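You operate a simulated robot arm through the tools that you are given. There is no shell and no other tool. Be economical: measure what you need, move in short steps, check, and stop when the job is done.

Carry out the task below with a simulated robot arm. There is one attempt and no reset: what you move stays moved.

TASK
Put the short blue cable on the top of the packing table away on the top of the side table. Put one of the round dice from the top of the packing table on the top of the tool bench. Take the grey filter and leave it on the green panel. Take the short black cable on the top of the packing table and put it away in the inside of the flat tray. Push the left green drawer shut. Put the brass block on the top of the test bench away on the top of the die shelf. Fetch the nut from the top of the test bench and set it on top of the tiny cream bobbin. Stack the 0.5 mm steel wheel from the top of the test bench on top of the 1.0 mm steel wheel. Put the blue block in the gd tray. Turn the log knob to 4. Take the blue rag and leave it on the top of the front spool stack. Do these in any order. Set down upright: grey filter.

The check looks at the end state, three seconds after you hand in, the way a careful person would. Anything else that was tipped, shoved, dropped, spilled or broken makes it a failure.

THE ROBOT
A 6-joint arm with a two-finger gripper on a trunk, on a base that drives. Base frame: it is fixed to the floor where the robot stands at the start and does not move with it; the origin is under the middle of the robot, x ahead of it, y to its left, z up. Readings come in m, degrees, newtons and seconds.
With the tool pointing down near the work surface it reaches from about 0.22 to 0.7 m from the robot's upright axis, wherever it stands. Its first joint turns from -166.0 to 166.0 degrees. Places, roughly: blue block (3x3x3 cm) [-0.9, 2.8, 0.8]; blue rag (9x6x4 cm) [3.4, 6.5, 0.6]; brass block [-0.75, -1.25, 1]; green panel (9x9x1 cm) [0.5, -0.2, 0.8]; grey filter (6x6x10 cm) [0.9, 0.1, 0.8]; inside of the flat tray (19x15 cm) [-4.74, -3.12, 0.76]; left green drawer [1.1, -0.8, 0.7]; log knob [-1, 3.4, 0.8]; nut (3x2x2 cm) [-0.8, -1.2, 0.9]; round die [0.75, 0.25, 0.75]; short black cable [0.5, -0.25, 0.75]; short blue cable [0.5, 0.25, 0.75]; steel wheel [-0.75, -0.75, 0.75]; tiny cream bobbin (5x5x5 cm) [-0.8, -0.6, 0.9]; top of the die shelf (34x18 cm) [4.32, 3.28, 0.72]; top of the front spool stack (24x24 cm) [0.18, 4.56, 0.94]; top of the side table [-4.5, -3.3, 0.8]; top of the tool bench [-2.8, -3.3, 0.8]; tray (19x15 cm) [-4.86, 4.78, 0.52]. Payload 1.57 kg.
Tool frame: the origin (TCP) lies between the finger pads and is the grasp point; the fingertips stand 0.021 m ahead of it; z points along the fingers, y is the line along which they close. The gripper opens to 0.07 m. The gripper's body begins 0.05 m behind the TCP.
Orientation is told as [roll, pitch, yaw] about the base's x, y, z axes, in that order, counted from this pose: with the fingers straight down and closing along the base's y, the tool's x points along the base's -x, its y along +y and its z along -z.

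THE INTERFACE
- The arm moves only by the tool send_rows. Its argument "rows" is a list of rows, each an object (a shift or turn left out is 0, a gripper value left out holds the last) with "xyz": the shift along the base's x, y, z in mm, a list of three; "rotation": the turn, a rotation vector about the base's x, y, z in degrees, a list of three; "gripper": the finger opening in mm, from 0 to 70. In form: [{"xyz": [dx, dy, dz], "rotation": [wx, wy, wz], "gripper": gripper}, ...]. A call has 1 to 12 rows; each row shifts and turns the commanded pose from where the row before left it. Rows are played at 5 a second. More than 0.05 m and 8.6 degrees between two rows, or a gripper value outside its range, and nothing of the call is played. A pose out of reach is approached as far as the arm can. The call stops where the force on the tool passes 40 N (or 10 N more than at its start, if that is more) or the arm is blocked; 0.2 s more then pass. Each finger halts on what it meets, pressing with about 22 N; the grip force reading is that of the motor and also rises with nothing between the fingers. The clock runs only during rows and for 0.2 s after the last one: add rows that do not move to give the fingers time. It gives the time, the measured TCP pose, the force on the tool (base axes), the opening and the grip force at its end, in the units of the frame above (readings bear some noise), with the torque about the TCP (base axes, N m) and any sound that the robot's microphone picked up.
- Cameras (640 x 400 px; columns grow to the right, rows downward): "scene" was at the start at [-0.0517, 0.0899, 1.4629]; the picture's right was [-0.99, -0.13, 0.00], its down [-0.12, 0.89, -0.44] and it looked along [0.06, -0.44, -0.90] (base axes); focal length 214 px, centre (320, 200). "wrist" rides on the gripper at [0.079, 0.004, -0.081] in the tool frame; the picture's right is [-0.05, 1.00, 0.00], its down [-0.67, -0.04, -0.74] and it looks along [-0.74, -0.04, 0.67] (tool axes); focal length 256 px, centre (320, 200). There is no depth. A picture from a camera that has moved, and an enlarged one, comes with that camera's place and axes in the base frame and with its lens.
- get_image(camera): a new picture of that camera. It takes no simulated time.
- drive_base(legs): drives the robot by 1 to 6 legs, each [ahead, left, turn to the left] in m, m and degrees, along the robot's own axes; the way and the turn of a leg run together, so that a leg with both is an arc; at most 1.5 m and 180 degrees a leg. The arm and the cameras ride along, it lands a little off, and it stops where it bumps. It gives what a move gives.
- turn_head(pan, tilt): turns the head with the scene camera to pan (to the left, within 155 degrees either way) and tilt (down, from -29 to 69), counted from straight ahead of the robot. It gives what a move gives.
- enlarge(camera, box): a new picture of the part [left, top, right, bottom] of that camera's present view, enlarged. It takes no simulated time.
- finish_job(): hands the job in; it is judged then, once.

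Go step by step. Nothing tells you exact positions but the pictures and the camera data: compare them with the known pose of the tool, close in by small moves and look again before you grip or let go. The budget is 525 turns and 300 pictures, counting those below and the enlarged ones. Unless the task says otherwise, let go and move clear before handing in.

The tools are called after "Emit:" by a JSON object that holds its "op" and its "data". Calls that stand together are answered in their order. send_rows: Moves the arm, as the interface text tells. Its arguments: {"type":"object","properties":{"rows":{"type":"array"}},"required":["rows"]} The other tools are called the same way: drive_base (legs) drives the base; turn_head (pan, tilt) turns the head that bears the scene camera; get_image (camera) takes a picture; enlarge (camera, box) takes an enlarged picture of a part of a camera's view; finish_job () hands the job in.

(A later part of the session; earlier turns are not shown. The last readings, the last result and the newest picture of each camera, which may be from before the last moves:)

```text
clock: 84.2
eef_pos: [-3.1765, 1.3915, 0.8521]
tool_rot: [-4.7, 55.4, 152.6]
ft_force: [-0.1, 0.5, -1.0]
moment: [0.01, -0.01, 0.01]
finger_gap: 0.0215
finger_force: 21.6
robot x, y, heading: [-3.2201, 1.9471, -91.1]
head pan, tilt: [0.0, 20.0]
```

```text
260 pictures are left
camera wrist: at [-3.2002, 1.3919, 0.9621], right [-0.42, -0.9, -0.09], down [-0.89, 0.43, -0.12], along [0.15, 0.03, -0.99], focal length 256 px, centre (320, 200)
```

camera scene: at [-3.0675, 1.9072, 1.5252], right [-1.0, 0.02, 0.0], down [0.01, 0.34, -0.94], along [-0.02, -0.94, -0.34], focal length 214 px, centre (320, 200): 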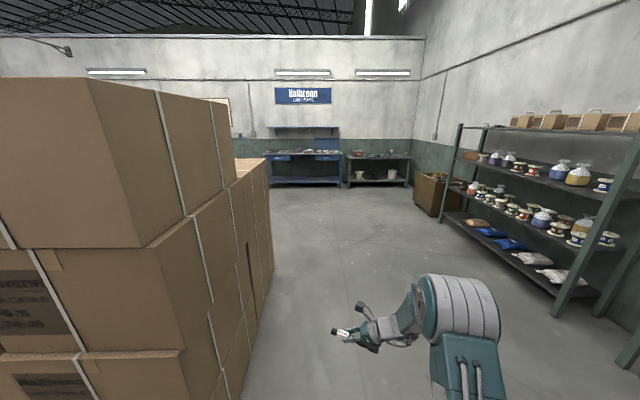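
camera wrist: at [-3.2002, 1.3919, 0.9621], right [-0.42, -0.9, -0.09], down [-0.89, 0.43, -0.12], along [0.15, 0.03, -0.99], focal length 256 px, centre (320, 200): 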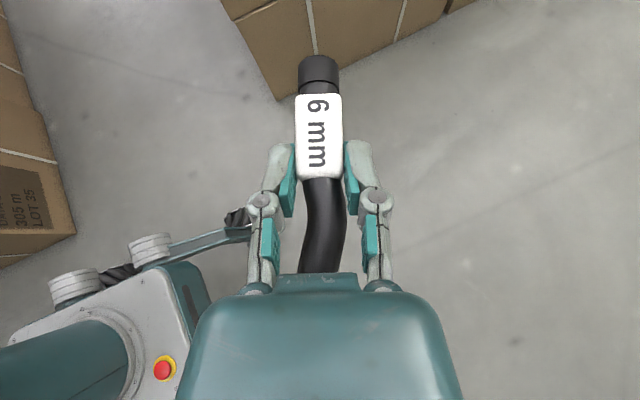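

The cable only swivelled in the grip; fine. Continue south to the side table.

Emit:
{"op": "drive_base", "data": {"legs": [[1.5, 0, 0.5], [1.5, 0, 0], [0.7, -1.2, 0]]}}

Emit:
{"op": "turn_head", "data": {"pan": 0, "tilt": 35}}

Emit:
{"op": "get_image", "data": {"camera": "scene"}}

Emit:
{"op": "get_image", "data": {"camera": "wrist"}}

```text
clock: 105.2
eef_pos: [-4.4636, -2.2783, 0.8519]
tool_rot: [-4.5, 55.4, 152.5]
ft_force: [0.2, 0.0, -0.4]
moment: [-0.01, 0.03, -0.01]
finger_gap: 0.0214
finger_force: 22.1
robot x, y, heading: [-4.5037, -1.7275, -91.2]
head pan, tilt: [0.0, 20.0]
```

```text
clock: 106.0
eef_pos: [-4.4645, -2.2784, 0.8526]
tool_rot: [-4.6, 55.4, 152.6]
ft_force: [-0.1, -0.1, -1.3]
moment: [0.03, -0.01, -0.02]
finger_gap: 0.0213
finger_force: 21.9
robot x, y, heading: [-4.5097, -1.7205, -91.3]
head pan, tilt: [0.0, 35.0]
```

```text
259 pictures are left
camera scene: at [-4.3548, -1.7584, 1.5014], right [-1.0, 0.02, 0.0], down [0.01, 0.57, -0.82], along [-0.02, -0.82, -0.57], focal length 214 px, centre (320, 200)
```

scene: 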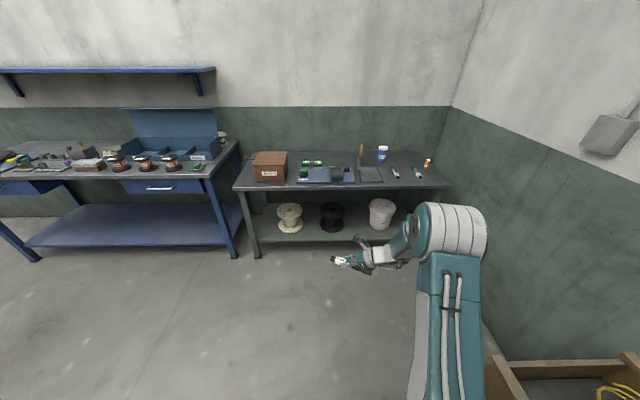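

```text
258 pictures are left
camera wrist: at [-4.4893, -2.2773, 0.9629], right [-0.43, -0.9, -0.09], down [-0.89, 0.44, -0.13], along [0.15, 0.03, -0.99], focal length 256 px, centre (320, 200)
```

wrist: 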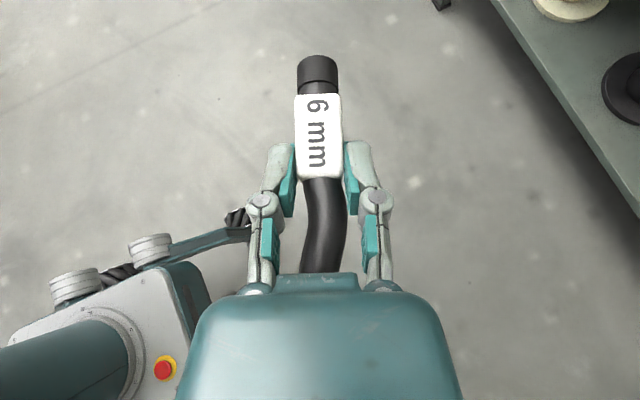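

Emit:
{"op": "enlarge", "data": {"camera": "scene", "box": [230, 130, 460, 274]}}

```text
2.78 times, centred on (345, 202) of scene
camera zoom: at [-4.3548, -1.7584, 1.5014], right [-1.0, 0.02, 0.0], down [0.01, 0.57, -0.82], along [-0.02, -0.82, -0.57], focal length 596 px, centre (251, 194)
```

zoom: 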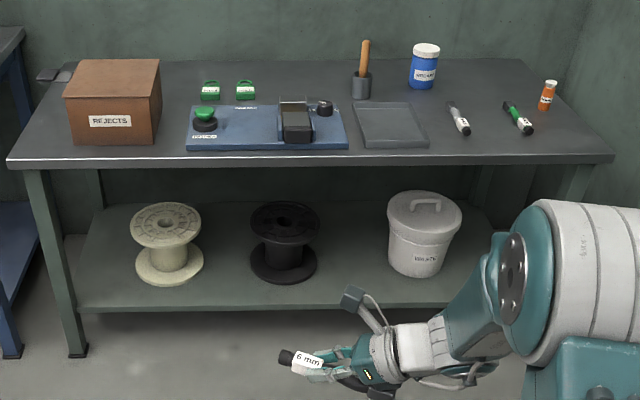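

The flat tray centre is ≈(-4.745,-3.13), long axis along y. I drive up to it.

Emit:
{"op": "drive_base", "data": {"legs": [[0.72, -0.12, 1.2]]}}

Emit:
{"op": "turn_head", "data": {"pan": -10, "tilt": 50}}

Emit:
{"op": "get_image", "data": {"camera": "scene"}}

```text
clock: 109.9
eef_pos: [-4.5835, -2.9926, 0.8527]
tool_rot: [-4.6, 55.4, 153.6]
ft_force: [0.9, -0.1, -0.6]
moment: [-0.01, -0.02, 0.04]
finger_gap: 0.0214
finger_force: 21.7
robot x, y, heading: [-4.6368, -2.4436, -90.4]
head pan, tilt: [0.0, 35.0]
```

```text
clock: 110.7
eef_pos: [-4.5833, -2.9919, 0.8531]
tool_rot: [-4.5, 55.4, 153.5]
ft_force: [0.3, -0.1, -1.7]
moment: [0.03, 0.0, -0.01]
finger_gap: 0.0215
finger_force: 22.2
robot x, y, heading: [-4.6378, -2.4399, -90.4]
head pan, tilt: [-10.0, 50.0]
```

```text
256 pictures are left
camera scene: at [-4.4968, -2.4588, 1.4797], right [-0.98, 0.18, 0.0], down [0.13, 0.75, -0.64], along [-0.11, -0.63, -0.77], focal length 214 px, centre (320, 200)
```

scene: 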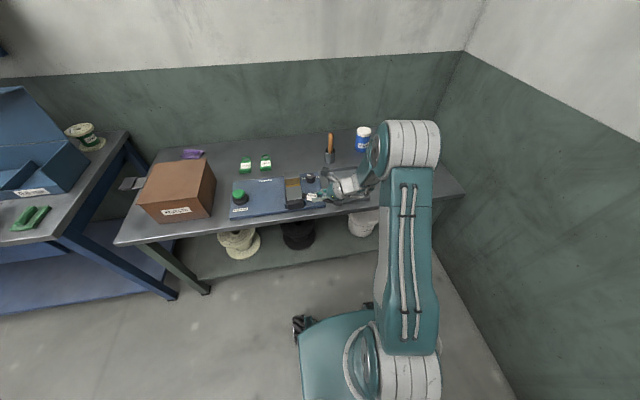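

Raise and turn the tool to point straight over the tray.

Emit:
{"op": "send_rows", "data": {"rows": [{"xyz": [-15, 0, 25]}, {"xyz": [-15, 0, 25]}, {"xyz": [-18, -14, 10], "rotation": [0, 0, -8]}, {"xyz": [-18, -14, 10], "rotation": [0, 0, -8]}, {"xyz": [-18, -14, 0], "rotation": [0, 0, -8]}, {"xyz": [-18, -14, 0], "rotation": [0, 0, -8]}, {"xyz": [-18, -14, 0], "rotation": [0, 0, -8]}, {"xyz": [-18, -14, 0], "rotation": [0, 0, -8]}, {"xyz": [-12, -14, 0], "rotation": [0, 0, -8]}, {"xyz": [-12, -14, 0], "rotation": [0, 0, -8]}]}}

Emit:
{"op": "get_image", "data": {"camera": "wrist"}}

Emit:
{"op": "enlarge", "data": {"camera": "scene", "box": [200, 100, 480, 275]}}

```text
clock: 112.9
eef_pos: [-4.7471, -3.105, 0.922]
tool_rot: [-4.5, 55.3, 89.6]
ft_force: [-0.2, 0.8, -0.6]
moment: [0.0, -0.01, -0.02]
finger_gap: 0.0214
finger_force: 22.9
robot x, y, heading: [-4.6376, -2.4372, -90.3]
head pan, tilt: [-10.0, 50.0]
```

```text
255 pictures are left
camera wrist: at [-4.7575, -3.0827, 1.0327], right [-1.0, -0.03, -0.09], down [-0.02, 0.99, -0.12], along [0.09, -0.12, -0.99], focal length 256 px, centre (320, 200)
```

wrist: 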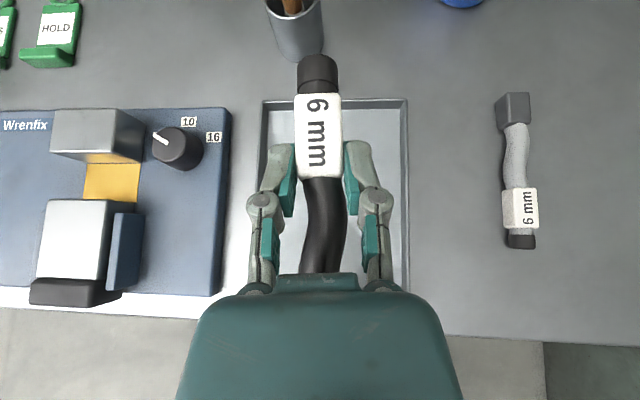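

```text
2.29 times, centred on (340, 188) of scene
camera zoom: at [-4.4971, -2.4588, 1.4796], right [-0.98, 0.18, 0.0], down [0.14, 0.76, -0.64], along [-0.11, -0.63, -0.77], focal length 490 px, centre (274, 229)
```

zoom: 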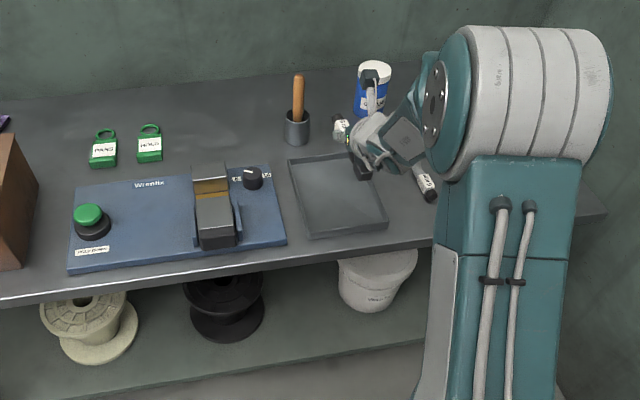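

Tray inner spans x −4.82…−4.67, y −3.217…−3.03. I shift to centre the cable and lower to just above.

Emit:
{"op": "send_rows", "data": {"rows": [{"xyz": [2, -22, -20]}, {"xyz": [0, -22, -20]}, {"xyz": [0, 0, -25]}, {"xyz": [0, 0, -25]}, {"xyz": [0, 0, -15]}, {"xyz": [0, 0, -10]}]}}

Emit:
{"op": "get_image", "data": {"camera": "wrist"}}

Emit:
{"op": "enlarge", "data": {"camera": "scene", "box": [260, 110, 420, 210]}}

```text
clock: 114.3
eef_pos: [-4.7448, -3.1487, 0.8072]
tool_rot: [-4.5, 55.5, 89.6]
ft_force: [1.6, 0.4, -0.6]
moment: [-0.04, -0.02, -0.01]
finger_gap: 0.0212
finger_force: 21.7
robot x, y, heading: [-4.639, -2.4388, -90.1]
head pan, tilt: [-10.0, 50.0]
```

```text
253 pictures are left
camera wrist: at [-4.7556, -3.1265, 0.9183], right [-1.0, -0.03, -0.09], down [-0.02, 0.99, -0.13], along [0.09, -0.12, -0.99], focal length 256 px, centre (320, 200)
```

wrist: 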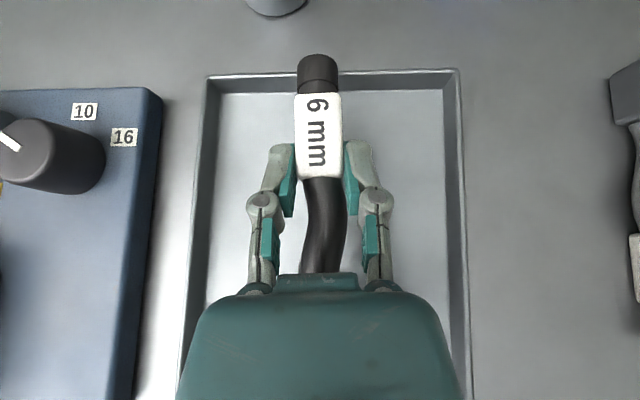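

```text
4.00 times, centred on (340, 160) of scene
camera zoom: at [-4.4972, -2.4592, 1.4797], right [-0.98, 0.18, 0.0], down [0.14, 0.76, -0.64], along [-0.11, -0.63, -0.77], focal length 858 px, centre (240, 360)
```

zoom: 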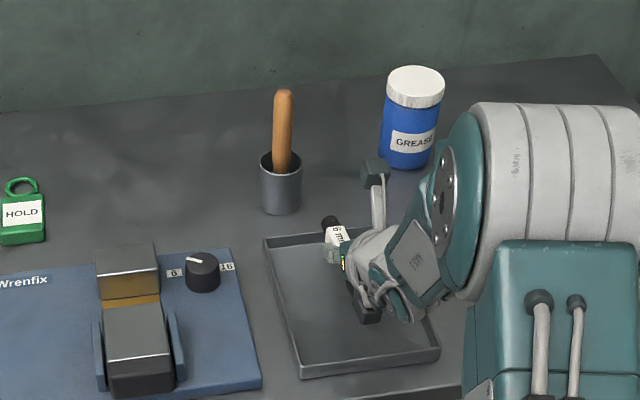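

The head end hangs lower; I shift 8 mm toward the front and lower until contact.

Emit:
{"op": "send_rows", "data": {"rows": [{"xyz": [0, 8, -5]}, {"xyz": [0, 0, -5]}, {"xyz": [0, 0, -4]}, {"xyz": [0, 0, -4]}, {"xyz": [0, 0, -3]}, {"xyz": [0, 0, -3]}]}}

Emit:
{"op": "enlarge", "data": {"camera": "scene", "box": [260, 110, 420, 210]}}

```text
clock: 115.7
eef_pos: [-4.7448, -3.1406, 0.7825]
tool_rot: [-4.5, 55.3, 89.7]
ft_force: [0.0, 0.1, -0.7]
moment: [-0.03, 0.01, 0.01]
finger_gap: 0.0212
finger_force: 22.0
robot x, y, heading: [-4.6364, -2.4385, -90.1]
head pan, tilt: [-10.0, 50.0]
```

```text
4.00 times, centred on (340, 160) of scene
camera zoom: at [-4.4972, -2.4591, 1.4797], right [-0.98, 0.18, 0.0], down [0.14, 0.76, -0.64], along [-0.11, -0.63, -0.77], focal length 858 px, centre (240, 360)
```

zoom: 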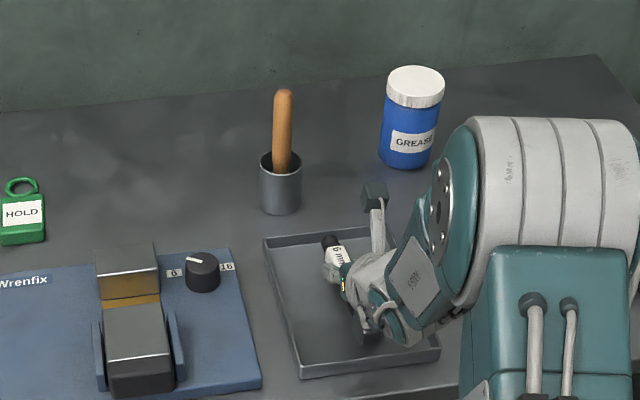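

Emit:
{"op": "send_rows", "data": {"rows": [{"xyz": [0, 0, -3]}, {"xyz": [0, 0, -3]}, {"xyz": [0, 0, -3]}, {"xyz": [0, 0, -3]}, {"xyz": [0, 0, -3]}]}}

Emit:
{"op": "get_image", "data": {"camera": "wrist"}}

Emit:
{"op": "enlarge", "data": {"camera": "scene", "box": [260, 110, 420, 210]}}

```text
clock: 116.8
eef_pos: [-4.7452, -3.1417, 0.7774]
tool_rot: [-4.3, 56.1, 89.8]
ft_force: [2.4, 5.5, 16.1]
moment: [1.86, 0.25, -0.25]
finger_gap: 0.0214
finger_force: 22.4
robot x, y, heading: [-4.6377, -2.437, -90.3]
head pan, tilt: [-10.0, 50.0]
stopped in row 5: the force on the tool passed its limit at 43 N (the readings are from after the stop); the commanded pose is now the measured one
```

```text
250 pictures are left
camera wrist: at [-4.756, -3.1197, 0.8871], right [-1.0, -0.03, -0.09], down [-0.02, 0.99, -0.14], along [0.09, -0.14, -0.99], focal length 256 px, centre (320, 200)
```

wrist: 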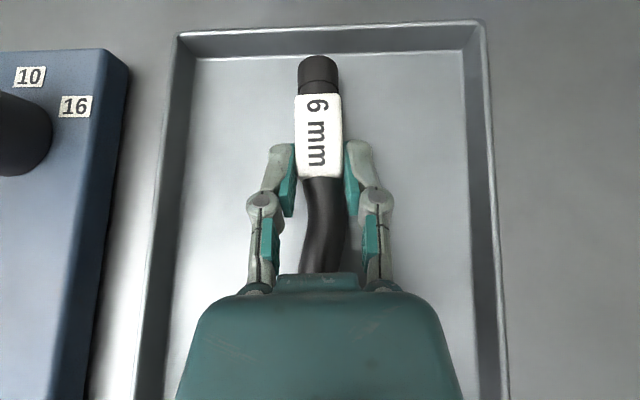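

```text
4.00 times, centred on (340, 160) of scene
camera zoom: at [-4.4964, -2.4572, 1.4797], right [-0.98, 0.18, 0.0], down [0.13, 0.75, -0.64], along [-0.11, -0.63, -0.77], focal length 858 px, centre (240, 360)
```

zoom: 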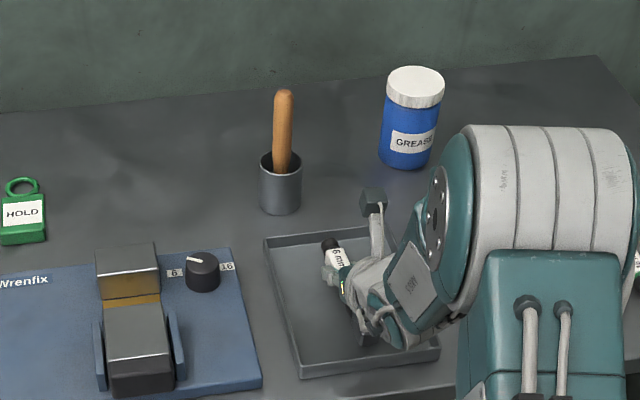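

Contact reached at the head end. Release and check.

Emit:
{"op": "send_rows", "data": {"rows": [{"xyz": [0, 0, 1], "gripper": 25}, {"gripper": 32}, {"gripper": 42}, {"gripper": 50}, {}]}}

Emit:
{"op": "get_image", "data": {"camera": "wrist"}}

```text
clock: 118.0
eef_pos: [-4.7453, -3.1423, 0.7775]
tool_rot: [-4.4, 56.0, 89.8]
ft_force: [1.1, -3.0, 21.2]
moment: [1.58, 0.27, -0.01]
finger_gap: 0.05
finger_force: 0.1
robot x, y, heading: [-4.6371, -2.4358, -90.2]
head pan, tilt: [-10.0, 50.0]
```

```text
248 pictures are left
camera wrist: at [-4.756, -3.1199, 0.8867], right [-1.0, -0.03, -0.09], down [-0.02, 0.99, -0.14], along [0.09, -0.13, -0.99], focal length 256 px, centre (320, 200)
```

wrist: 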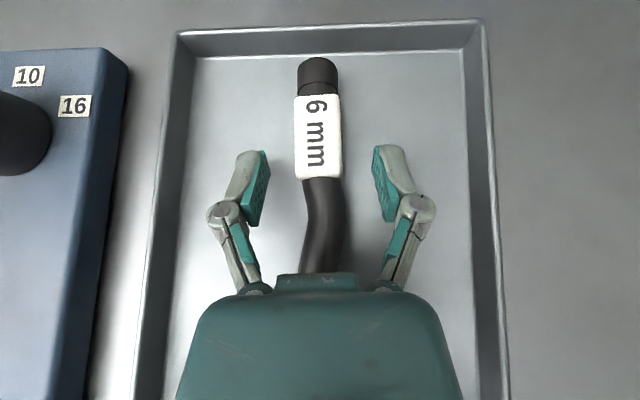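

Emit:
{"op": "send_rows", "data": {"rows": [{"xyz": [0, 0, 4]}, {"xyz": [0, 0, 6], "gripper": 60}, {"xyz": [0, 0, 15]}, {"xyz": [0, 5, 25]}, {"xyz": [0, 10, 30]}, {"xyz": [0, 20, 30]}, {"xyz": [0, 30, 30]}]}}

Emit:
{"op": "get_image", "data": {"camera": "wrist"}}

Emit:
{"op": "enlarge", "data": {"camera": "scene", "box": [260, 110, 420, 210]}}

```text
clock: 119.6
eef_pos: [-4.7465, -3.077, 0.9174]
tool_rot: [-4.4, 55.9, 89.7]
ft_force: [0.2, 0.2, 0.2]
moment: [0.01, 0.02, 0.0]
finger_gap: 0.0599
finger_force: 0.1
robot x, y, heading: [-4.6372, -2.4365, -90.3]
head pan, tilt: [-10.0, 50.0]
```

```text
247 pictures are left
camera wrist: at [-4.7574, -3.0538, 1.0265], right [-1.0, -0.03, -0.09], down [-0.02, 0.99, -0.13], along [0.09, -0.13, -0.99], focal length 256 px, centre (320, 200)
```

wrist: 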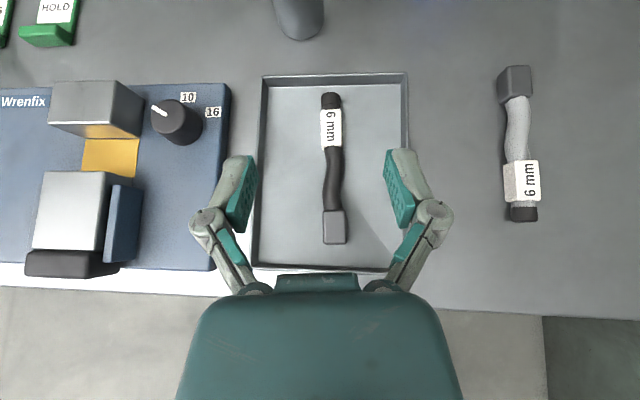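

```text
4.00 times, centred on (340, 160) of scene
camera zoom: at [-4.4969, -2.4584, 1.4796], right [-0.98, 0.18, 0.0], down [0.14, 0.76, -0.64], along [-0.11, -0.63, -0.77], focal length 858 px, centre (240, 360)
```

zoom: 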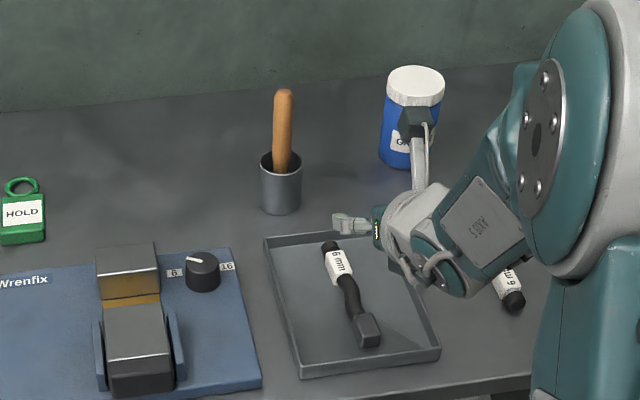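

The black cable lies in the tray. I drive back for the blue cable.

Emit:
{"op": "drive_base", "data": {"legs": [[-0.8, 1.0, 0], [-1.4, 0.4, 0], [-1.5, 0, 0], [-0.65, 0.05, 0], [0, 0, 90]]}}

Emit:
{"op": "turn_head", "data": {"pan": 0, "tilt": 20}}

Emit:
{"op": "get_image", "data": {"camera": "scene"}}

```text
clock: 146.9
eef_pos: [-2.5189, 1.7815, 0.9162]
tool_rot: [-4.4, 56.0, 179.4]
ft_force: [0.1, 0.2, 0.2]
moment: [0.0, 0.01, -0.01]
finger_gap: 0.0601
finger_force: 0.0
robot x, y, heading: [-3.157, 1.8951, -0.5]
head pan, tilt: [-10.0, 50.0]
```

```text
clock: 147.9
eef_pos: [-2.5181, 1.7815, 0.9175]
tool_rot: [-4.3, 55.9, 179.5]
ft_force: [0.0, -0.7, -0.4]
moment: [-0.02, -0.01, 0.02]
finger_gap: 0.0602
finger_force: 0.1
robot x, y, heading: [-3.1564, 1.8931, -0.5]
head pan, tilt: [0.0, 20.0]
```

```text
245 pictures are left
camera scene: at [-3.1193, 2.0458, 1.5251], right [-0.01, -1.0, 0.0], down [-0.34, 0.0, -0.94], along [0.94, -0.01, -0.34], focal length 214 px, centre (320, 200)
```

scene: 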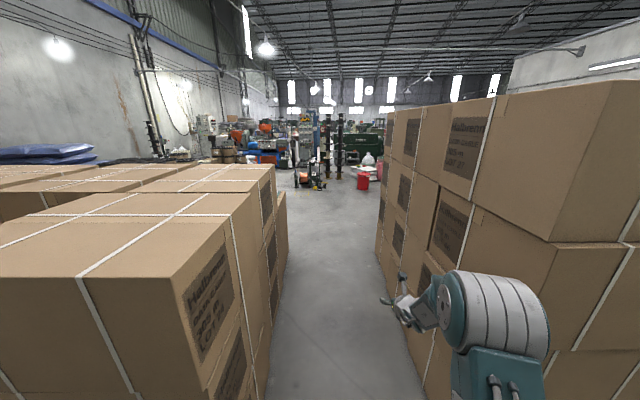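

Emit:
{"op": "drive_base", "data": {"legs": [[1.5, 0, 0.3], [1.22, 0, 0.2], [0, -0.9, 0], [0, -0.84, 0]]}}

Emit:
{"op": "turn_head", "data": {"pan": 0, "tilt": 45}}

Emit:
{"op": "get_image", "data": {"camera": "scene"}}

Emit:
{"op": "get_image", "data": {"camera": "wrist"}}

```text
clock: 169.4
eef_pos: [0.2478, 0.0875, 0.9162]
tool_rot: [-4.3, 55.8, -178.6]
ft_force: [0.0, 0.2, -0.5]
moment: [-0.01, 0.01, 0.02]
finger_gap: 0.0601
finger_force: 0.0
robot x, y, heading: [-0.3953, 0.1745, 1.7]
head pan, tilt: [0.0, 20.0]
```

```text
clock: 170.3
eef_pos: [0.2464, 0.0869, 0.917]
tool_rot: [-4.4, 55.9, -178.8]
ft_force: [1.1, -0.2, -0.3]
moment: [0.01, 0.01, -0.01]
finger_gap: 0.06
finger_force: 0.1
robot x, y, heading: [-0.3986, 0.1819, 1.5]
head pan, tilt: [0.0, 45.0]
```

```text
244 pictures are left
camera scene: at [-0.3737, 0.3304, 1.4866], right [0.03, -1.0, 0.0], down [-0.71, -0.02, -0.71], along [0.71, 0.02, -0.71], focal length 214 px, centre (320, 200)
```

scene: 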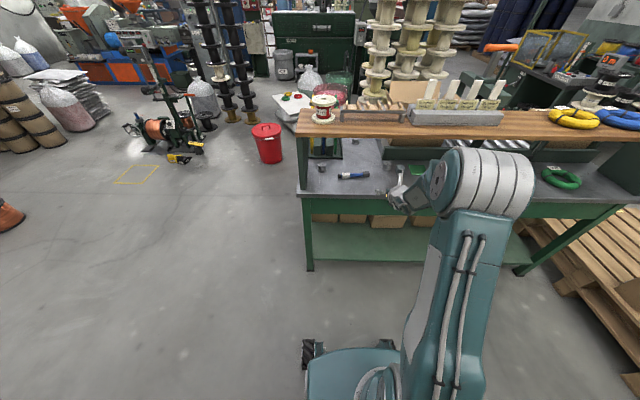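

```text
243 pictures are left
camera wrist: at [0.2243, 0.0759, 1.0272], right [0.06, -0.99, -0.09], down [-0.99, -0.04, -0.13], along [0.13, 0.09, -0.99], focal length 256 px, centre (320, 200)
```

wrist: 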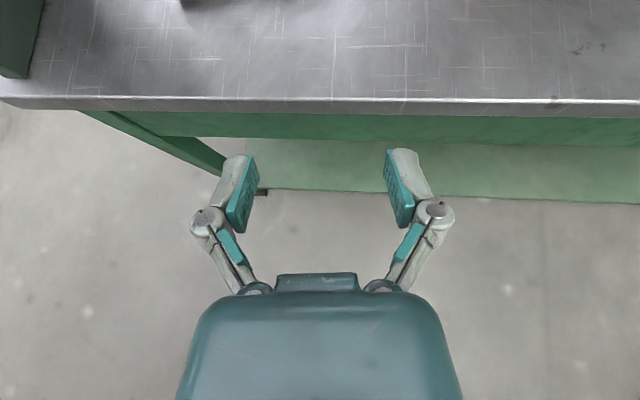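

Blue cable at ≈(0.489,0.187). I level the gripper, swing it to the diagonal approach, then drive in.

Emit:
{"op": "send_rows", "data": {"rows": [{"rotation": [-5, 0, 0], "gripper": 70}, {"xyz": [-18, -7, -2], "rotation": [0, 0, 7.7]}, {"xyz": [-18, -7, -2], "rotation": [0, 0, 7.7]}, {"xyz": [-18, -7, -2], "rotation": [0, 0, 7.7]}, {"xyz": [-18, -7, -2], "rotation": [0, 0, 7.7]}, {"xyz": [-18, -7, -2], "rotation": [0, 0, 7.7]}, {"xyz": [-18, -7, -2], "rotation": [0, 0, 7.7]}, {"xyz": [-18, -7, -2], "rotation": [0, 0, 7.7]}, {"xyz": [-18, -7, -2], "rotation": [0, 0, 7.7]}]}}

Emit:
{"op": "drive_base", "data": {"legs": [[0.26, -0.03, -1.5]]}}

Emit:
{"op": "get_image", "data": {"camera": "wrist"}}

```text
clock: 172.3
eef_pos: [0.1017, 0.0297, 0.9022]
tool_rot: [4.2, 55.6, -109.8]
ft_force: [0.1, 0.5, 0.5]
moment: [0.03, 0.0, 0.03]
finger_gap: 0.0701
finger_force: 0.0
robot x, y, heading: [-0.395, 0.1778, 1.5]
head pan, tilt: [0.0, 45.0]
```

```text
clock: 174.2
eef_pos: [0.36, -0.0077, 0.9011]
tool_rot: [4.4, 55.5, -111.3]
ft_force: [0.2, 0.5, 0.3]
moment: [0.0, 0.03, 0.0]
finger_gap: 0.0701
finger_force: 0.1
robot x, y, heading: [-0.1304, 0.1494, -0.2]
head pan, tilt: [0.0, 45.0]
```

```text
242 pictures are left
camera wrist: at [0.3494, -0.0278, 1.0118], right [0.89, -0.45, 0.0], down [-0.44, -0.89, -0.13], along [0.06, 0.12, -0.99], focal length 256 px, centre (320, 200)
```

wrist: 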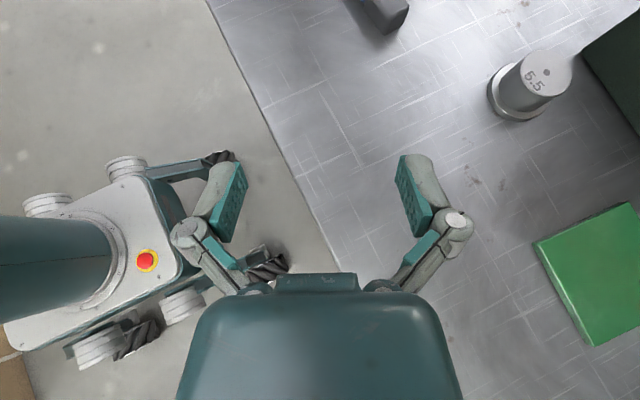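

Emit:
{"op": "send_rows", "data": {"rows": [{"xyz": [19, 27, -7]}, {"xyz": [19, 27, -7]}, {"xyz": [19, 27, -7]}, {"xyz": [19, 27, -7]}, {"xyz": [15, 27, -7]}]}}

Emit:
{"op": "get_image", "data": {"camera": "wrist"}}

Emit:
{"op": "get_image", "data": {"camera": "scene"}}

```text
clock: 175.4
eef_pos: [0.4482, 0.1263, 0.8661]
tool_rot: [4.3, 55.5, -111.3]
ft_force: [-0.1, -0.3, -0.5]
moment: [0.01, -0.02, 0.0]
finger_gap: 0.0698
finger_force: 0.1
robot x, y, heading: [-0.132, 0.1518, 0.0]
head pan, tilt: [0.0, 45.0]
```

```text
241 pictures are left
camera wrist: at [0.4389, 0.1076, 0.9776], right [0.89, -0.45, 0.0], down [-0.44, -0.89, -0.13], along [0.06, 0.12, -0.99], focal length 256 px, centre (320, 200)
```

wrist: 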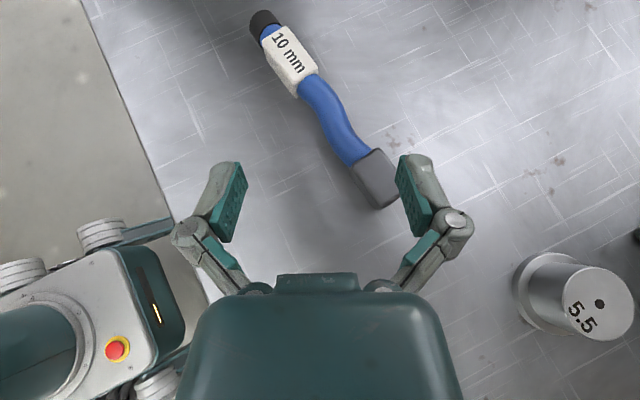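

```text
240 pictures are left
camera scene: at [-0.1093, 0.3037, 1.4865], right [0.0, -1.0, 0.0], down [-0.71, 0.0, -0.71], along [0.71, 0.0, -0.71], focal length 214 px, centre (320, 200)
```

scene: 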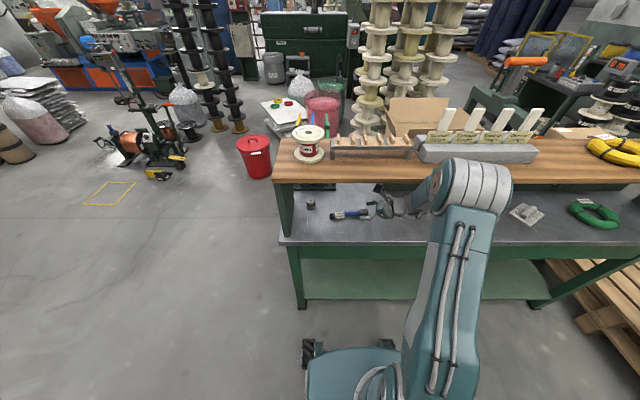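

Emit:
{"op": "send_rows", "data": {"rows": [{"xyz": [9, 30, -7]}, {"xyz": [9, 30, -7]}, {"xyz": [9, 30, -7]}]}}

Emit:
{"op": "get_image", "data": {"camera": "wrist"}}

Emit:
{"op": "enlarge", "data": {"camera": "scene", "box": [270, 110, 540, 280]}}

```text
clock: 176.2
eef_pos: [0.4714, 0.2074, 0.8463]
tool_rot: [3.8, 55.8, -112.2]
ft_force: [0.4, -0.2, 0.4]
moment: [0.02, 0.01, 0.03]
finger_gap: 0.0698
finger_force: 0.2
robot x, y, heading: [-0.1319, 0.1472, -0.2]
head pan, tilt: [0.0, 45.0]
```

```text
239 pictures are left
camera wrist: at [0.4607, 0.1871, 0.9564], right [0.89, -0.46, -0.01], down [-0.45, -0.88, -0.13], along [0.06, 0.12, -0.99], focal length 256 px, centre (320, 200)
```

wrist: 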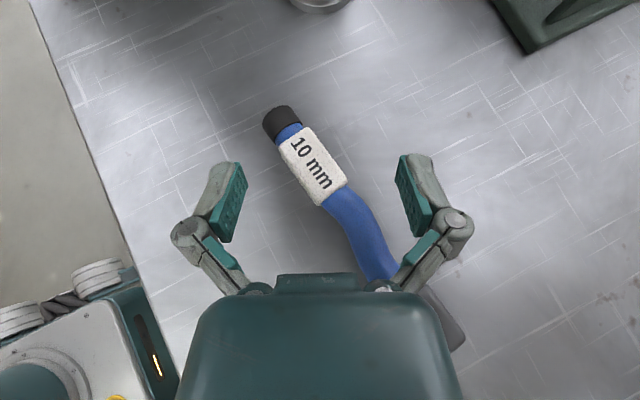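

```text
2.35 times, centred on (405, 195) of scene
camera zoom: at [-0.1161, 0.2897, 1.4877], right [0.0, -1.0, -0.01], down [-0.71, 0.01, -0.71], along [0.71, 0.0, -0.71], focal length 505 px, centre (120, 212)
```

zoom: 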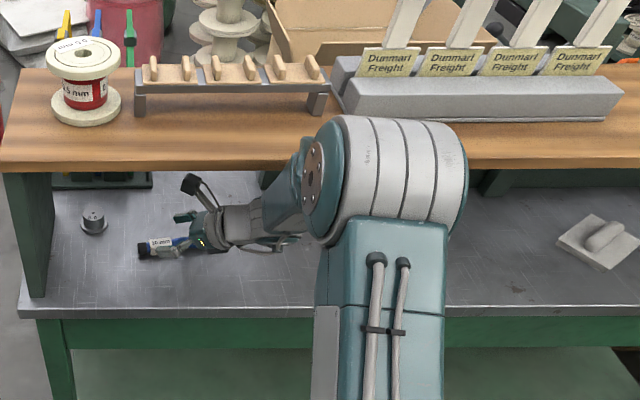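

The elbow is about at the shelf edge, so I only go down from here.

Emit:
{"op": "send_rows", "data": {"rows": [{"xyz": [-4, 4, -10]}, {"xyz": [-2, 0, -8]}, {"xyz": [0, 0, -6]}, {"xyz": [0, 0, -4]}, {"xyz": [0, 0, -3]}]}}

Emit:
{"op": "get_image", "data": {"camera": "wrist"}}

```text
clock: 177.4
eef_pos: [0.4722, 0.2229, 0.8144]
tool_rot: [4.4, 55.6, -111.3]
ft_force: [0.3, -0.5, 0.6]
moment: [0.0, -0.02, -0.02]
finger_gap: 0.0701
finger_force: 0.1
robot x, y, heading: [-0.1345, 0.1488, -0.1]
head pan, tilt: [0.0, 45.0]
```

```text
237 pictures are left
camera wrist: at [0.4612, 0.2036, 0.9252], right [0.89, -0.45, 0.0], down [-0.44, -0.89, -0.13], along [0.06, 0.12, -0.99], focal length 256 px, centre (320, 200)
```

wrist: 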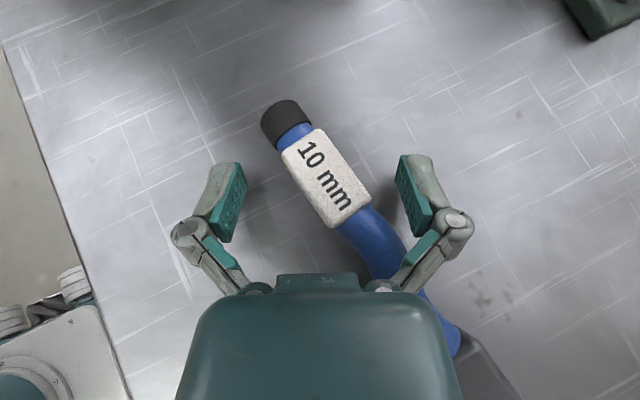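

Label is between the fingers. Close.

Emit:
{"op": "send_rows", "data": {"rows": [{"xyz": [0, 0, -1], "gripper": 50}, {"gripper": 35}, {"gripper": 22}, {"gripper": 8}, {}]}}

Emit:
{"op": "send_rows", "data": {"rows": [{"xyz": [-4, 0, 4]}, {"xyz": [-8, 0, 6]}, {"xyz": [-10, 0, 8]}, {"xyz": [-15, 0, 8]}, {"xyz": [-15, 0, 8]}]}}

Emit:
{"op": "get_image", "data": {"camera": "wrist"}}

```text
clock: 178.1
eef_pos: [0.471, 0.222, 0.8189]
tool_rot: [4.5, 56.1, -110.9]
ft_force: [-9.6, -0.3, 20.1]
moment: [0.28, 0.44, 0.19]
finger_gap: 0.0334
finger_force: 8.3
robot x, y, heading: [-0.1316, 0.1508, 0.3]
head pan, tilt: [0.0, 45.0]
stopped in row 3: the force on the tool passed its limit at 42 N (the readings are from after the stop); the commanded pose is now the measured one
```

```text
clock: 179.3
eef_pos: [0.419, 0.2224, 0.8501]
tool_rot: [4.4, 55.8, -111.2]
ft_force: [0.6, 0.1, -0.1]
moment: [-0.01, 0.02, -0.01]
finger_gap: 0.022
finger_force: 0.1
robot x, y, heading: [-0.1356, 0.1501, 0.2]
head pan, tilt: [0.0, 45.0]
```

```text
236 pictures are left
camera wrist: at [0.4087, 0.2014, 0.9607], right [0.9, -0.45, 0.0], down [-0.44, -0.89, -0.14], along [0.06, 0.12, -0.99], focal length 256 px, centre (320, 200)
```

wrist: 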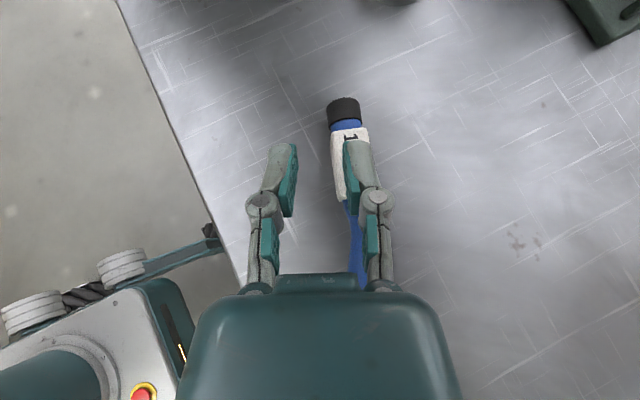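

The label slipped out as the closing fingers pushed on the deck. I open, realign (the cable is now parallel to the tool) and retry slightly higher.

Emit:
{"op": "send_rows", "data": {"rows": [{"gripper": 60}, {"xyz": [12, 2, 0], "gripper": 70}, {"xyz": [11, 2, 0]}, {}]}}

Emit:
{"op": "get_image", "data": {"camera": "wrist"}}

```text
clock: 180.3
eef_pos: [0.443, 0.2253, 0.8492]
tool_rot: [4.5, 55.7, -111.1]
ft_force: [0.1, 0.1, -0.5]
moment: [0.01, 0.0, 0.0]
finger_gap: 0.0697
finger_force: 0.0
robot x, y, heading: [-0.1362, 0.1499, -0.0]
head pan, tilt: [0.0, 45.0]
```

```text
235 pictures are left
camera wrist: at [0.4324, 0.2057, 0.9602], right [0.9, -0.45, 0.0], down [-0.44, -0.89, -0.14], along [0.06, 0.12, -0.99], focal length 256 px, centre (320, 200)
```

wrist: 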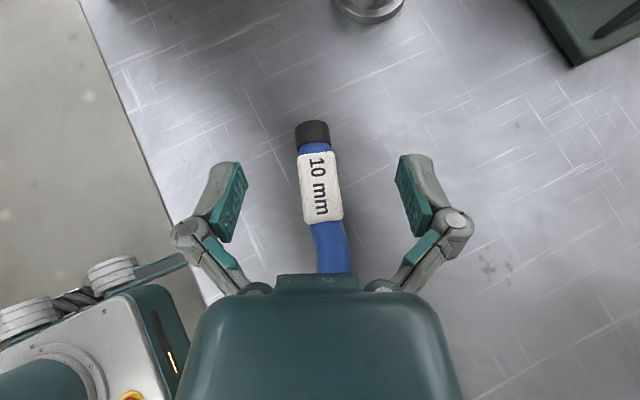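

Well aligned now. Descend and close.

Emit:
{"op": "send_rows", "data": {"rows": [{"xyz": [0, 0, -12]}, {"xyz": [0, 0, -10]}, {"xyz": [0, 0, -8]}, {"xyz": [0, 0, -4]}, {"gripper": 50}, {"xyz": [0, 0, 2], "gripper": 38}, {"xyz": [0, 0, 2], "gripper": 5}, {}, {}]}}

Emit:
{"op": "get_image", "data": {"camera": "wrist"}}

```text
clock: 181.5
eef_pos: [0.4443, 0.2267, 0.8209]
tool_rot: [5.5, 56.1, -110.2]
ft_force: [-3.7, -1.5, 16.0]
moment: [-1.06, 0.36, -0.25]
finger_gap: 0.0501
finger_force: 0.1
robot x, y, heading: [-0.138, 0.1495, 0.2]
head pan, tilt: [0.0, 45.0]
stopped in row 5: the force on the tool passed its limit at 41 N (the readings are from after the stop); the commanded pose is now the measured one
```

```text
234 pictures are left
camera wrist: at [0.4333, 0.2056, 0.9311], right [0.9, -0.44, 0.01], down [-0.44, -0.89, -0.14], along [0.07, 0.12, -0.99], focal length 256 px, centre (320, 200)
```

wrist: 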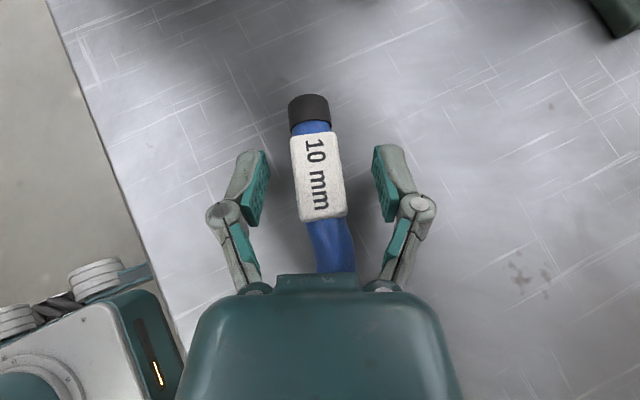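

The hand rests lightly on the cable head; height is adequate, so I close here.

Emit:
{"op": "send_rows", "data": {"rows": [{"xyz": [2, 5, 1], "gripper": 40}, {"gripper": 30}, {"gripper": 15}, {"gripper": 5}, {}]}}

Emit:
{"op": "get_image", "data": {"camera": "wrist"}}

```text
clock: 182.7
eef_pos: [0.4469, 0.2308, 0.8206]
tool_rot: [5.3, 56.0, -110.4]
ft_force: [4.1, -3.8, 18.1]
moment: [-1.08, 0.52, 0.47]
finger_gap: 0.0238
finger_force: 22.5
robot x, y, heading: [-0.13, 0.1513, 0.0]
head pan, tilt: [0.0, 45.0]
```

```text
233 pictures are left
camera wrist: at [0.4357, 0.2098, 0.9311], right [0.9, -0.45, 0.01], down [-0.44, -0.89, -0.14], along [0.07, 0.12, -0.99], focal length 256 px, centre (320, 200)
```

wrist: 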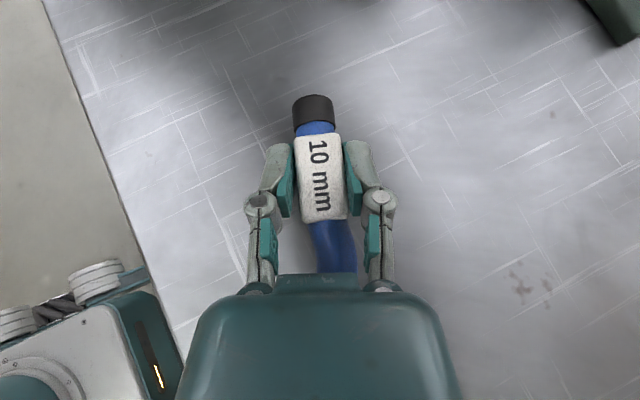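

Gripped (gap 24 mm, 22 N). Lift out, backing away.

Emit:
{"op": "send_rows", "data": {"rows": [{"xyz": [-4, 0, 5]}, {"xyz": [-8, 0, 8]}, {"xyz": [-10, 0, 8]}, {"xyz": [-15, 0, 8]}, {"xyz": [-15, 0, 8]}]}}

Emit:
{"op": "get_image", "data": {"camera": "wrist"}}

```text
clock: 183.9
eef_pos: [0.3947, 0.2302, 0.8578]
tool_rot: [5.1, 56.0, -110.5]
ft_force: [0.4, -0.7, -0.1]
moment: [0.05, 0.01, 0.02]
finger_gap: 0.0214
finger_force: 22.5
robot x, y, heading: [-0.1356, 0.1468, 0.0]
head pan, tilt: [0.0, 45.0]
```

```text
232 pictures are left
camera wrist: at [0.383, 0.2104, 0.9677], right [0.9, -0.44, 0.01], down [-0.44, -0.89, -0.14], along [0.07, 0.12, -0.99], focal length 256 px, centre (320, 200)
```

wrist: 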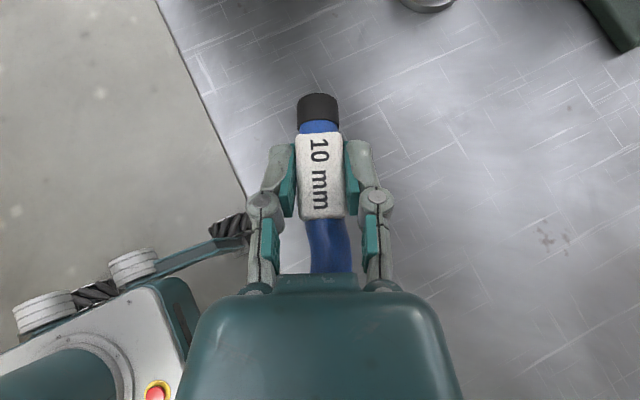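

Emit:
{"op": "drive_base", "data": {"legs": [[-0.25, 0, 0], [0, 1.0, 0], [0.3, 0.74, 0], [0, 0, 180], [1.5, 0, 0], [1.5, 0, 0]]}}

Emit:
{"op": "drive_base", "data": {"legs": [[0.2, 0, 0], [0, 0, 90], [1.5, 0, 0], [1.5, 0, 0], [0.8, -0.7, 0]]}}

Emit:
{"op": "turn_head", "data": {"pan": 0, "tilt": 40}}

Emit:
{"op": "get_image", "data": {"camera": "scene"}}

Emit:
{"op": "get_image", "data": {"camera": "wrist"}}

```text
clock: 215.8
eef_pos: [-3.609, 1.6967, 0.8573]
tool_rot: [5.1, 56.1, 71.3]
ft_force: [-0.8, -0.4, -0.2]
moment: [-0.02, 0.01, 0.0]
finger_gap: 0.0213
finger_force: 21.7
robot x, y, heading: [-3.087, 1.7916, -178.2]
head pan, tilt: [0.0, 45.0]
```

```text
clock: 240.2
eef_pos: [-3.7774, -2.5426, 0.8581]
tool_rot: [5.2, 56.0, 161.0]
ft_force: [0.3, -0.5, -0.9]
moment: [-0.01, -0.02, 0.01]
finger_gap: 0.0214
finger_force: 22.3
robot x, y, heading: [-3.8693, -2.0143, -88.8]
head pan, tilt: [0.0, 45.0]
```

```text
clock: 240.9
eef_pos: [-3.7779, -2.5412, 0.857]
tool_rot: [5.3, 56.1, 161.0]
ft_force: [0.7, -1.3, -1.2]
moment: [-0.01, -0.04, 0.03]
finger_gap: 0.0214
finger_force: 22.4
robot x, y, heading: [-3.8734, -2.0149, -88.7]
head pan, tilt: [0.0, 40.0]
```

```text
231 pictures are left
camera scene: at [-3.7158, -2.0406, 1.4937], right [-1.0, -0.02, 0.0], down [-0.02, 0.64, -0.76], along [0.02, -0.76, -0.64], focal length 214 px, centre (320, 200)
```

scene: 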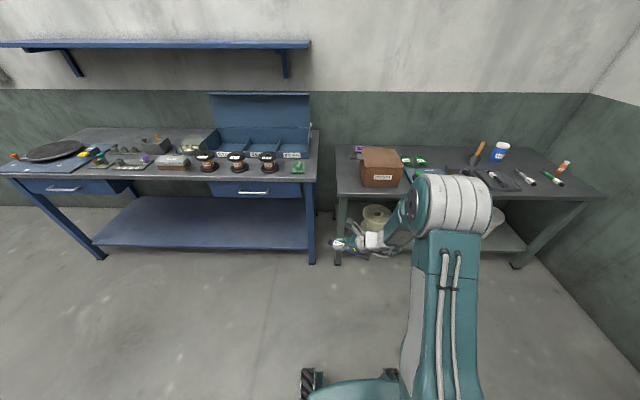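

```text
230 pictures are left
camera wrist: at [-3.7997, -2.5298, 0.9686], right [-0.42, -0.91, 0.01], down [-0.9, 0.42, -0.14], along [0.12, -0.07, -0.99], focal length 256 px, centre (320, 200)
```

wrist: 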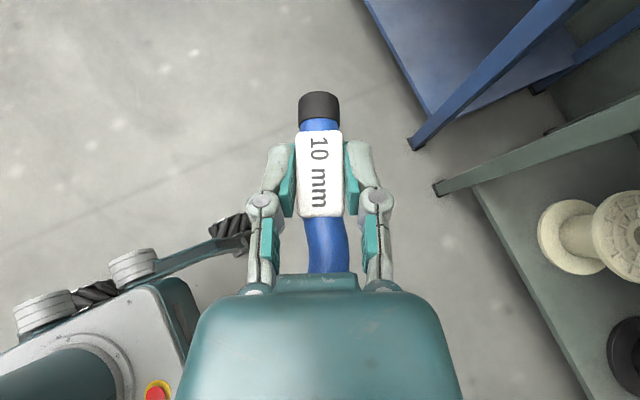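

I raise and straighten the tool here first, then drive to the free gap between the grey cable and the green marker (x≈-5.02).

Emit:
{"op": "send_rows", "data": {"rows": [{"xyz": [0, 0, 30]}, {"xyz": [0, 0, 30]}, {"xyz": [-15, -10, 15], "rotation": [0, 0, -8.1]}, {"xyz": [-15, -10, 10], "rotation": [0, 0, -8.1]}, {"xyz": [-15, -10, 0], "rotation": [0, 0, -8.1]}, {"xyz": [-15, -10, 0], "rotation": [0, 0, -8.1]}, {"xyz": [-20, -10, 0], "rotation": [0, 0, -8.1]}, {"xyz": [-20, -10, 0], "rotation": [0, 0, -8.1]}, {"xyz": [-25, 0, 0], "rotation": [0, 0, -8.1]}, {"xyz": [-25, 0, 0], "rotation": [0, 0, -8.1]}]}}

Emit:
{"op": "drive_base", "data": {"legs": [[0, -0.82, -1.2], [0.4, 0, 0]]}}

Emit:
{"op": "get_image", "data": {"camera": "wrist"}}

Emit:
{"op": "get_image", "data": {"camera": "scene"}}

```text
clock: 243.1
eef_pos: [-3.9291, -2.6, 0.9438]
tool_rot: [5.3, 56.0, 96.0]
ft_force: [-0.7, 0.0, -0.8]
moment: [-0.03, 0.05, 0.01]
finger_gap: 0.0213
finger_force: 21.5
robot x, y, heading: [-3.8714, -2.0176, -88.7]
head pan, tilt: [0.0, 40.0]
```

```text
clock: 249.6
eef_pos: [-4.7856, -3.007, 0.943]
tool_rot: [4.1, 56.0, 93.6]
ft_force: [-3.3, 0.0, -1.3]
moment: [-0.03, -0.04, 0.07]
finger_gap: 0.0212
finger_force: 21.9
robot x, y, heading: [-4.6989, -2.4252, -90.1]
head pan, tilt: [0.0, 40.0]
```

```text
229 pictures are left
camera wrist: at [-4.7852, -2.9836, 1.0526], right [-1.0, 0.03, 0.0], down [0.03, 0.99, -0.14], along [0.0, -0.14, -0.99], focal length 256 px, centre (320, 200)
```

wrist: 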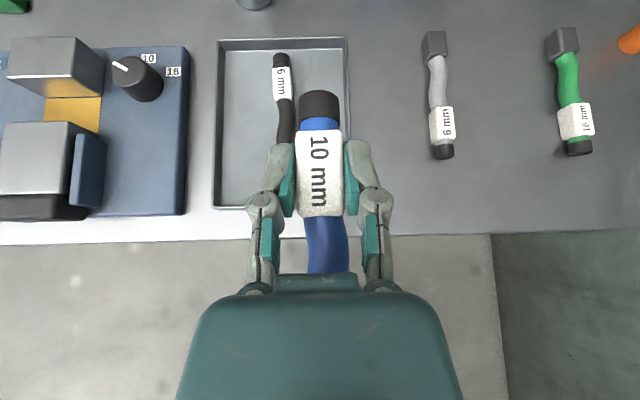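

```text
228 pictures are left
camera scene: at [-4.5643, -2.4529, 1.4956], right [-1.0, 0.0, -0.01], down [0.01, 0.64, -0.77], along [0.0, -0.77, -0.64], focal length 214 px, centre (320, 200)
```

scene: 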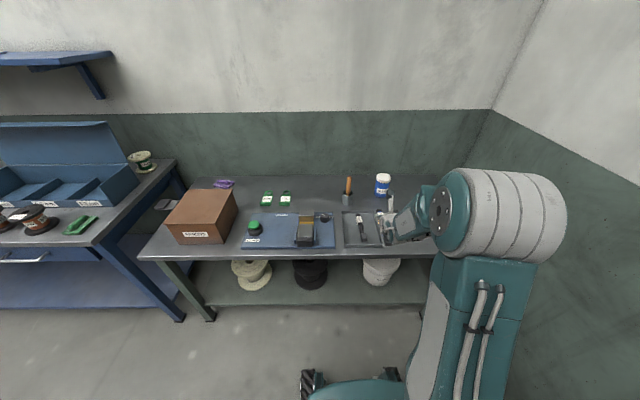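

The free gap is at x≈-5.0. Move there at height.

Emit:
{"op": "send_rows", "data": {"rows": [{"xyz": [-40, -10, 0]}, {"xyz": [-40, -22, 0]}, {"xyz": [-40, -25, 0]}, {"xyz": [-40, -25, 0]}, {"xyz": [-40, -25, 0]}, {"xyz": [-18, -20, 0]}]}}

Emit:
{"op": "get_image", "data": {"camera": "wrist"}}

Emit:
{"op": "get_image", "data": {"camera": "scene"}}

```text
clock: 250.9
eef_pos: [-4.997, -3.1344, 0.9429]
tool_rot: [4.9, 56.0, 94.3]
ft_force: [-0.4, -0.3, -1.1]
moment: [-0.03, -0.04, 0.06]
finger_gap: 0.0213
finger_force: 22.4
robot x, y, heading: [-4.703, -2.4234, -90.1]
head pan, tilt: [0.0, 40.0]
```

```text
227 pictures are left
camera wrist: at [-4.9972, -3.1107, 1.0531], right [-1.0, 0.03, 0.0], down [0.03, 0.99, -0.14], along [-0.01, -0.14, -0.99], focal length 256 px, centre (320, 200)
```

wrist: 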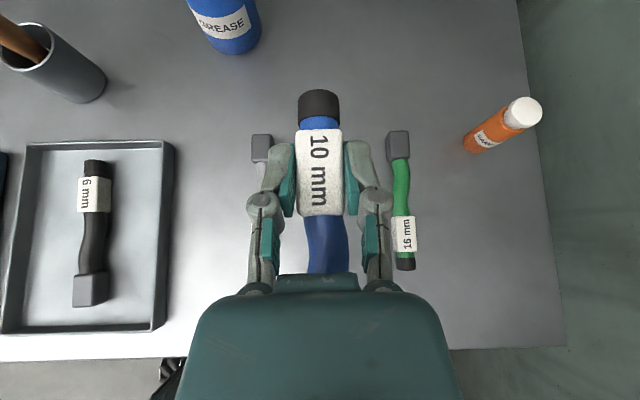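

```text
226 pictures are left
camera scene: at [-4.5539, -2.4536, 1.4944], right [-1.0, 0.0, 0.0], down [0.01, 0.64, -0.77], along [0.0, -0.77, -0.64], focal length 214 px, centre (320, 200)
```

scene: 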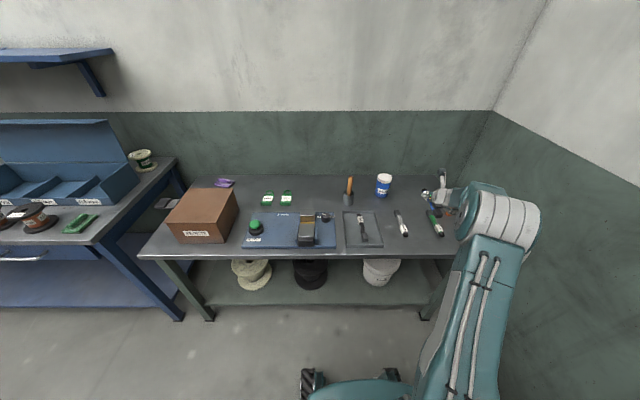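

Emit:
{"op": "send_rows", "data": {"rows": [{"xyz": [-8, 0, -35]}, {"xyz": [0, 0, -40]}, {"xyz": [0, 0, -35]}, {"xyz": [0, 0, -20]}, {"xyz": [0, 0, -8]}]}}

Emit:
{"op": "get_image", "data": {"camera": "wrist"}}

```text
clock: 252.2
eef_pos: [-4.9993, -3.1337, 0.8039]
tool_rot: [5.3, 56.0, 94.6]
ft_force: [-0.7, 0.6, -0.8]
moment: [-0.04, -0.01, 0.02]
finger_gap: 0.0213
finger_force: 22.3
robot x, y, heading: [-4.699, -2.4222, -90.2]
head pan, tilt: [0.0, 40.0]
```

```text
225 pictures are left
camera wrist: at [-4.998, -3.1095, 0.9152], right [-1.0, 0.03, 0.01], down [0.02, 0.99, -0.14], along [-0.01, -0.14, -0.99], focal length 256 px, centre (320, 200)
```

wrist: 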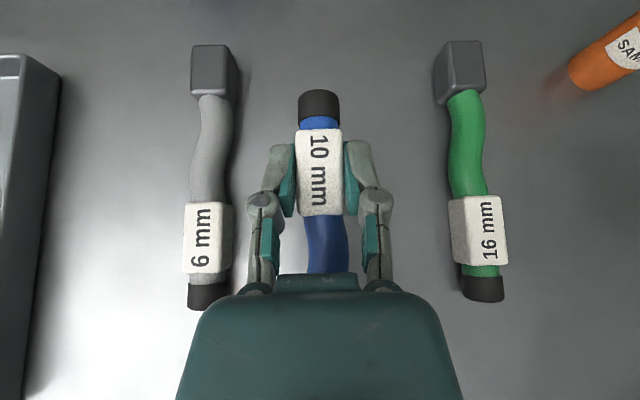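

Emit:
{"op": "send_rows", "data": {"rows": [{"xyz": [-8, 0, 0]}, {"xyz": [0, 0, -5]}, {"xyz": [0, 0, -4]}, {"xyz": [0, 0, -4]}, {"xyz": [0, 0, -3]}, {"xyz": [0, 0, -3]}, {"xyz": [0, 0, -3]}, {"xyz": [0, 0, -3]}]}}

Emit:
{"op": "get_image", "data": {"camera": "wrist"}}

```text
clock: 253.9
eef_pos: [-5.008, -3.134, 0.7796]
tool_rot: [5.3, 56.0, 94.6]
ft_force: [0.1, 1.0, -1.0]
moment: [-0.05, 0.01, 0.0]
finger_gap: 0.0213
finger_force: 21.9
robot x, y, heading: [-4.6962, -2.4278, -90.1]
head pan, tilt: [0.0, 40.0]
```

```text
224 pictures are left
camera wrist: at [-5.0073, -3.1099, 0.8901], right [-1.0, 0.03, 0.01], down [0.02, 0.99, -0.14], along [-0.01, -0.14, -0.99], focal length 256 px, centre (320, 200)
```

wrist: 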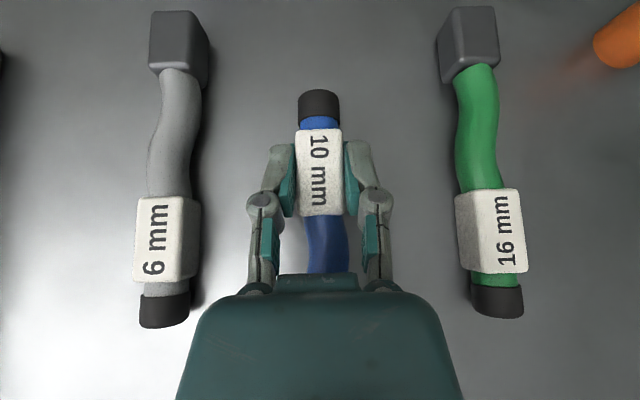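

Emit:
{"op": "send_rows", "data": {"rows": [{"xyz": [0, 0, -3]}, {"xyz": [0, 0, -3]}, {"xyz": [0, 0, -3]}, {"xyz": [0, 0, -3]}]}}

```text
clock: 254.9
eef_pos: [-5.0076, -3.1355, 0.7723]
tool_rot: [5.6, 56.3, 95.0]
ft_force: [0.1, 2.7, 21.7]
moment: [2.42, -0.26, 0.02]
finger_gap: 0.0215
finger_force: 21.7
robot x, y, heading: [-4.7005, -2.4245, -90.1]
head pan, tilt: [0.0, 40.0]
```

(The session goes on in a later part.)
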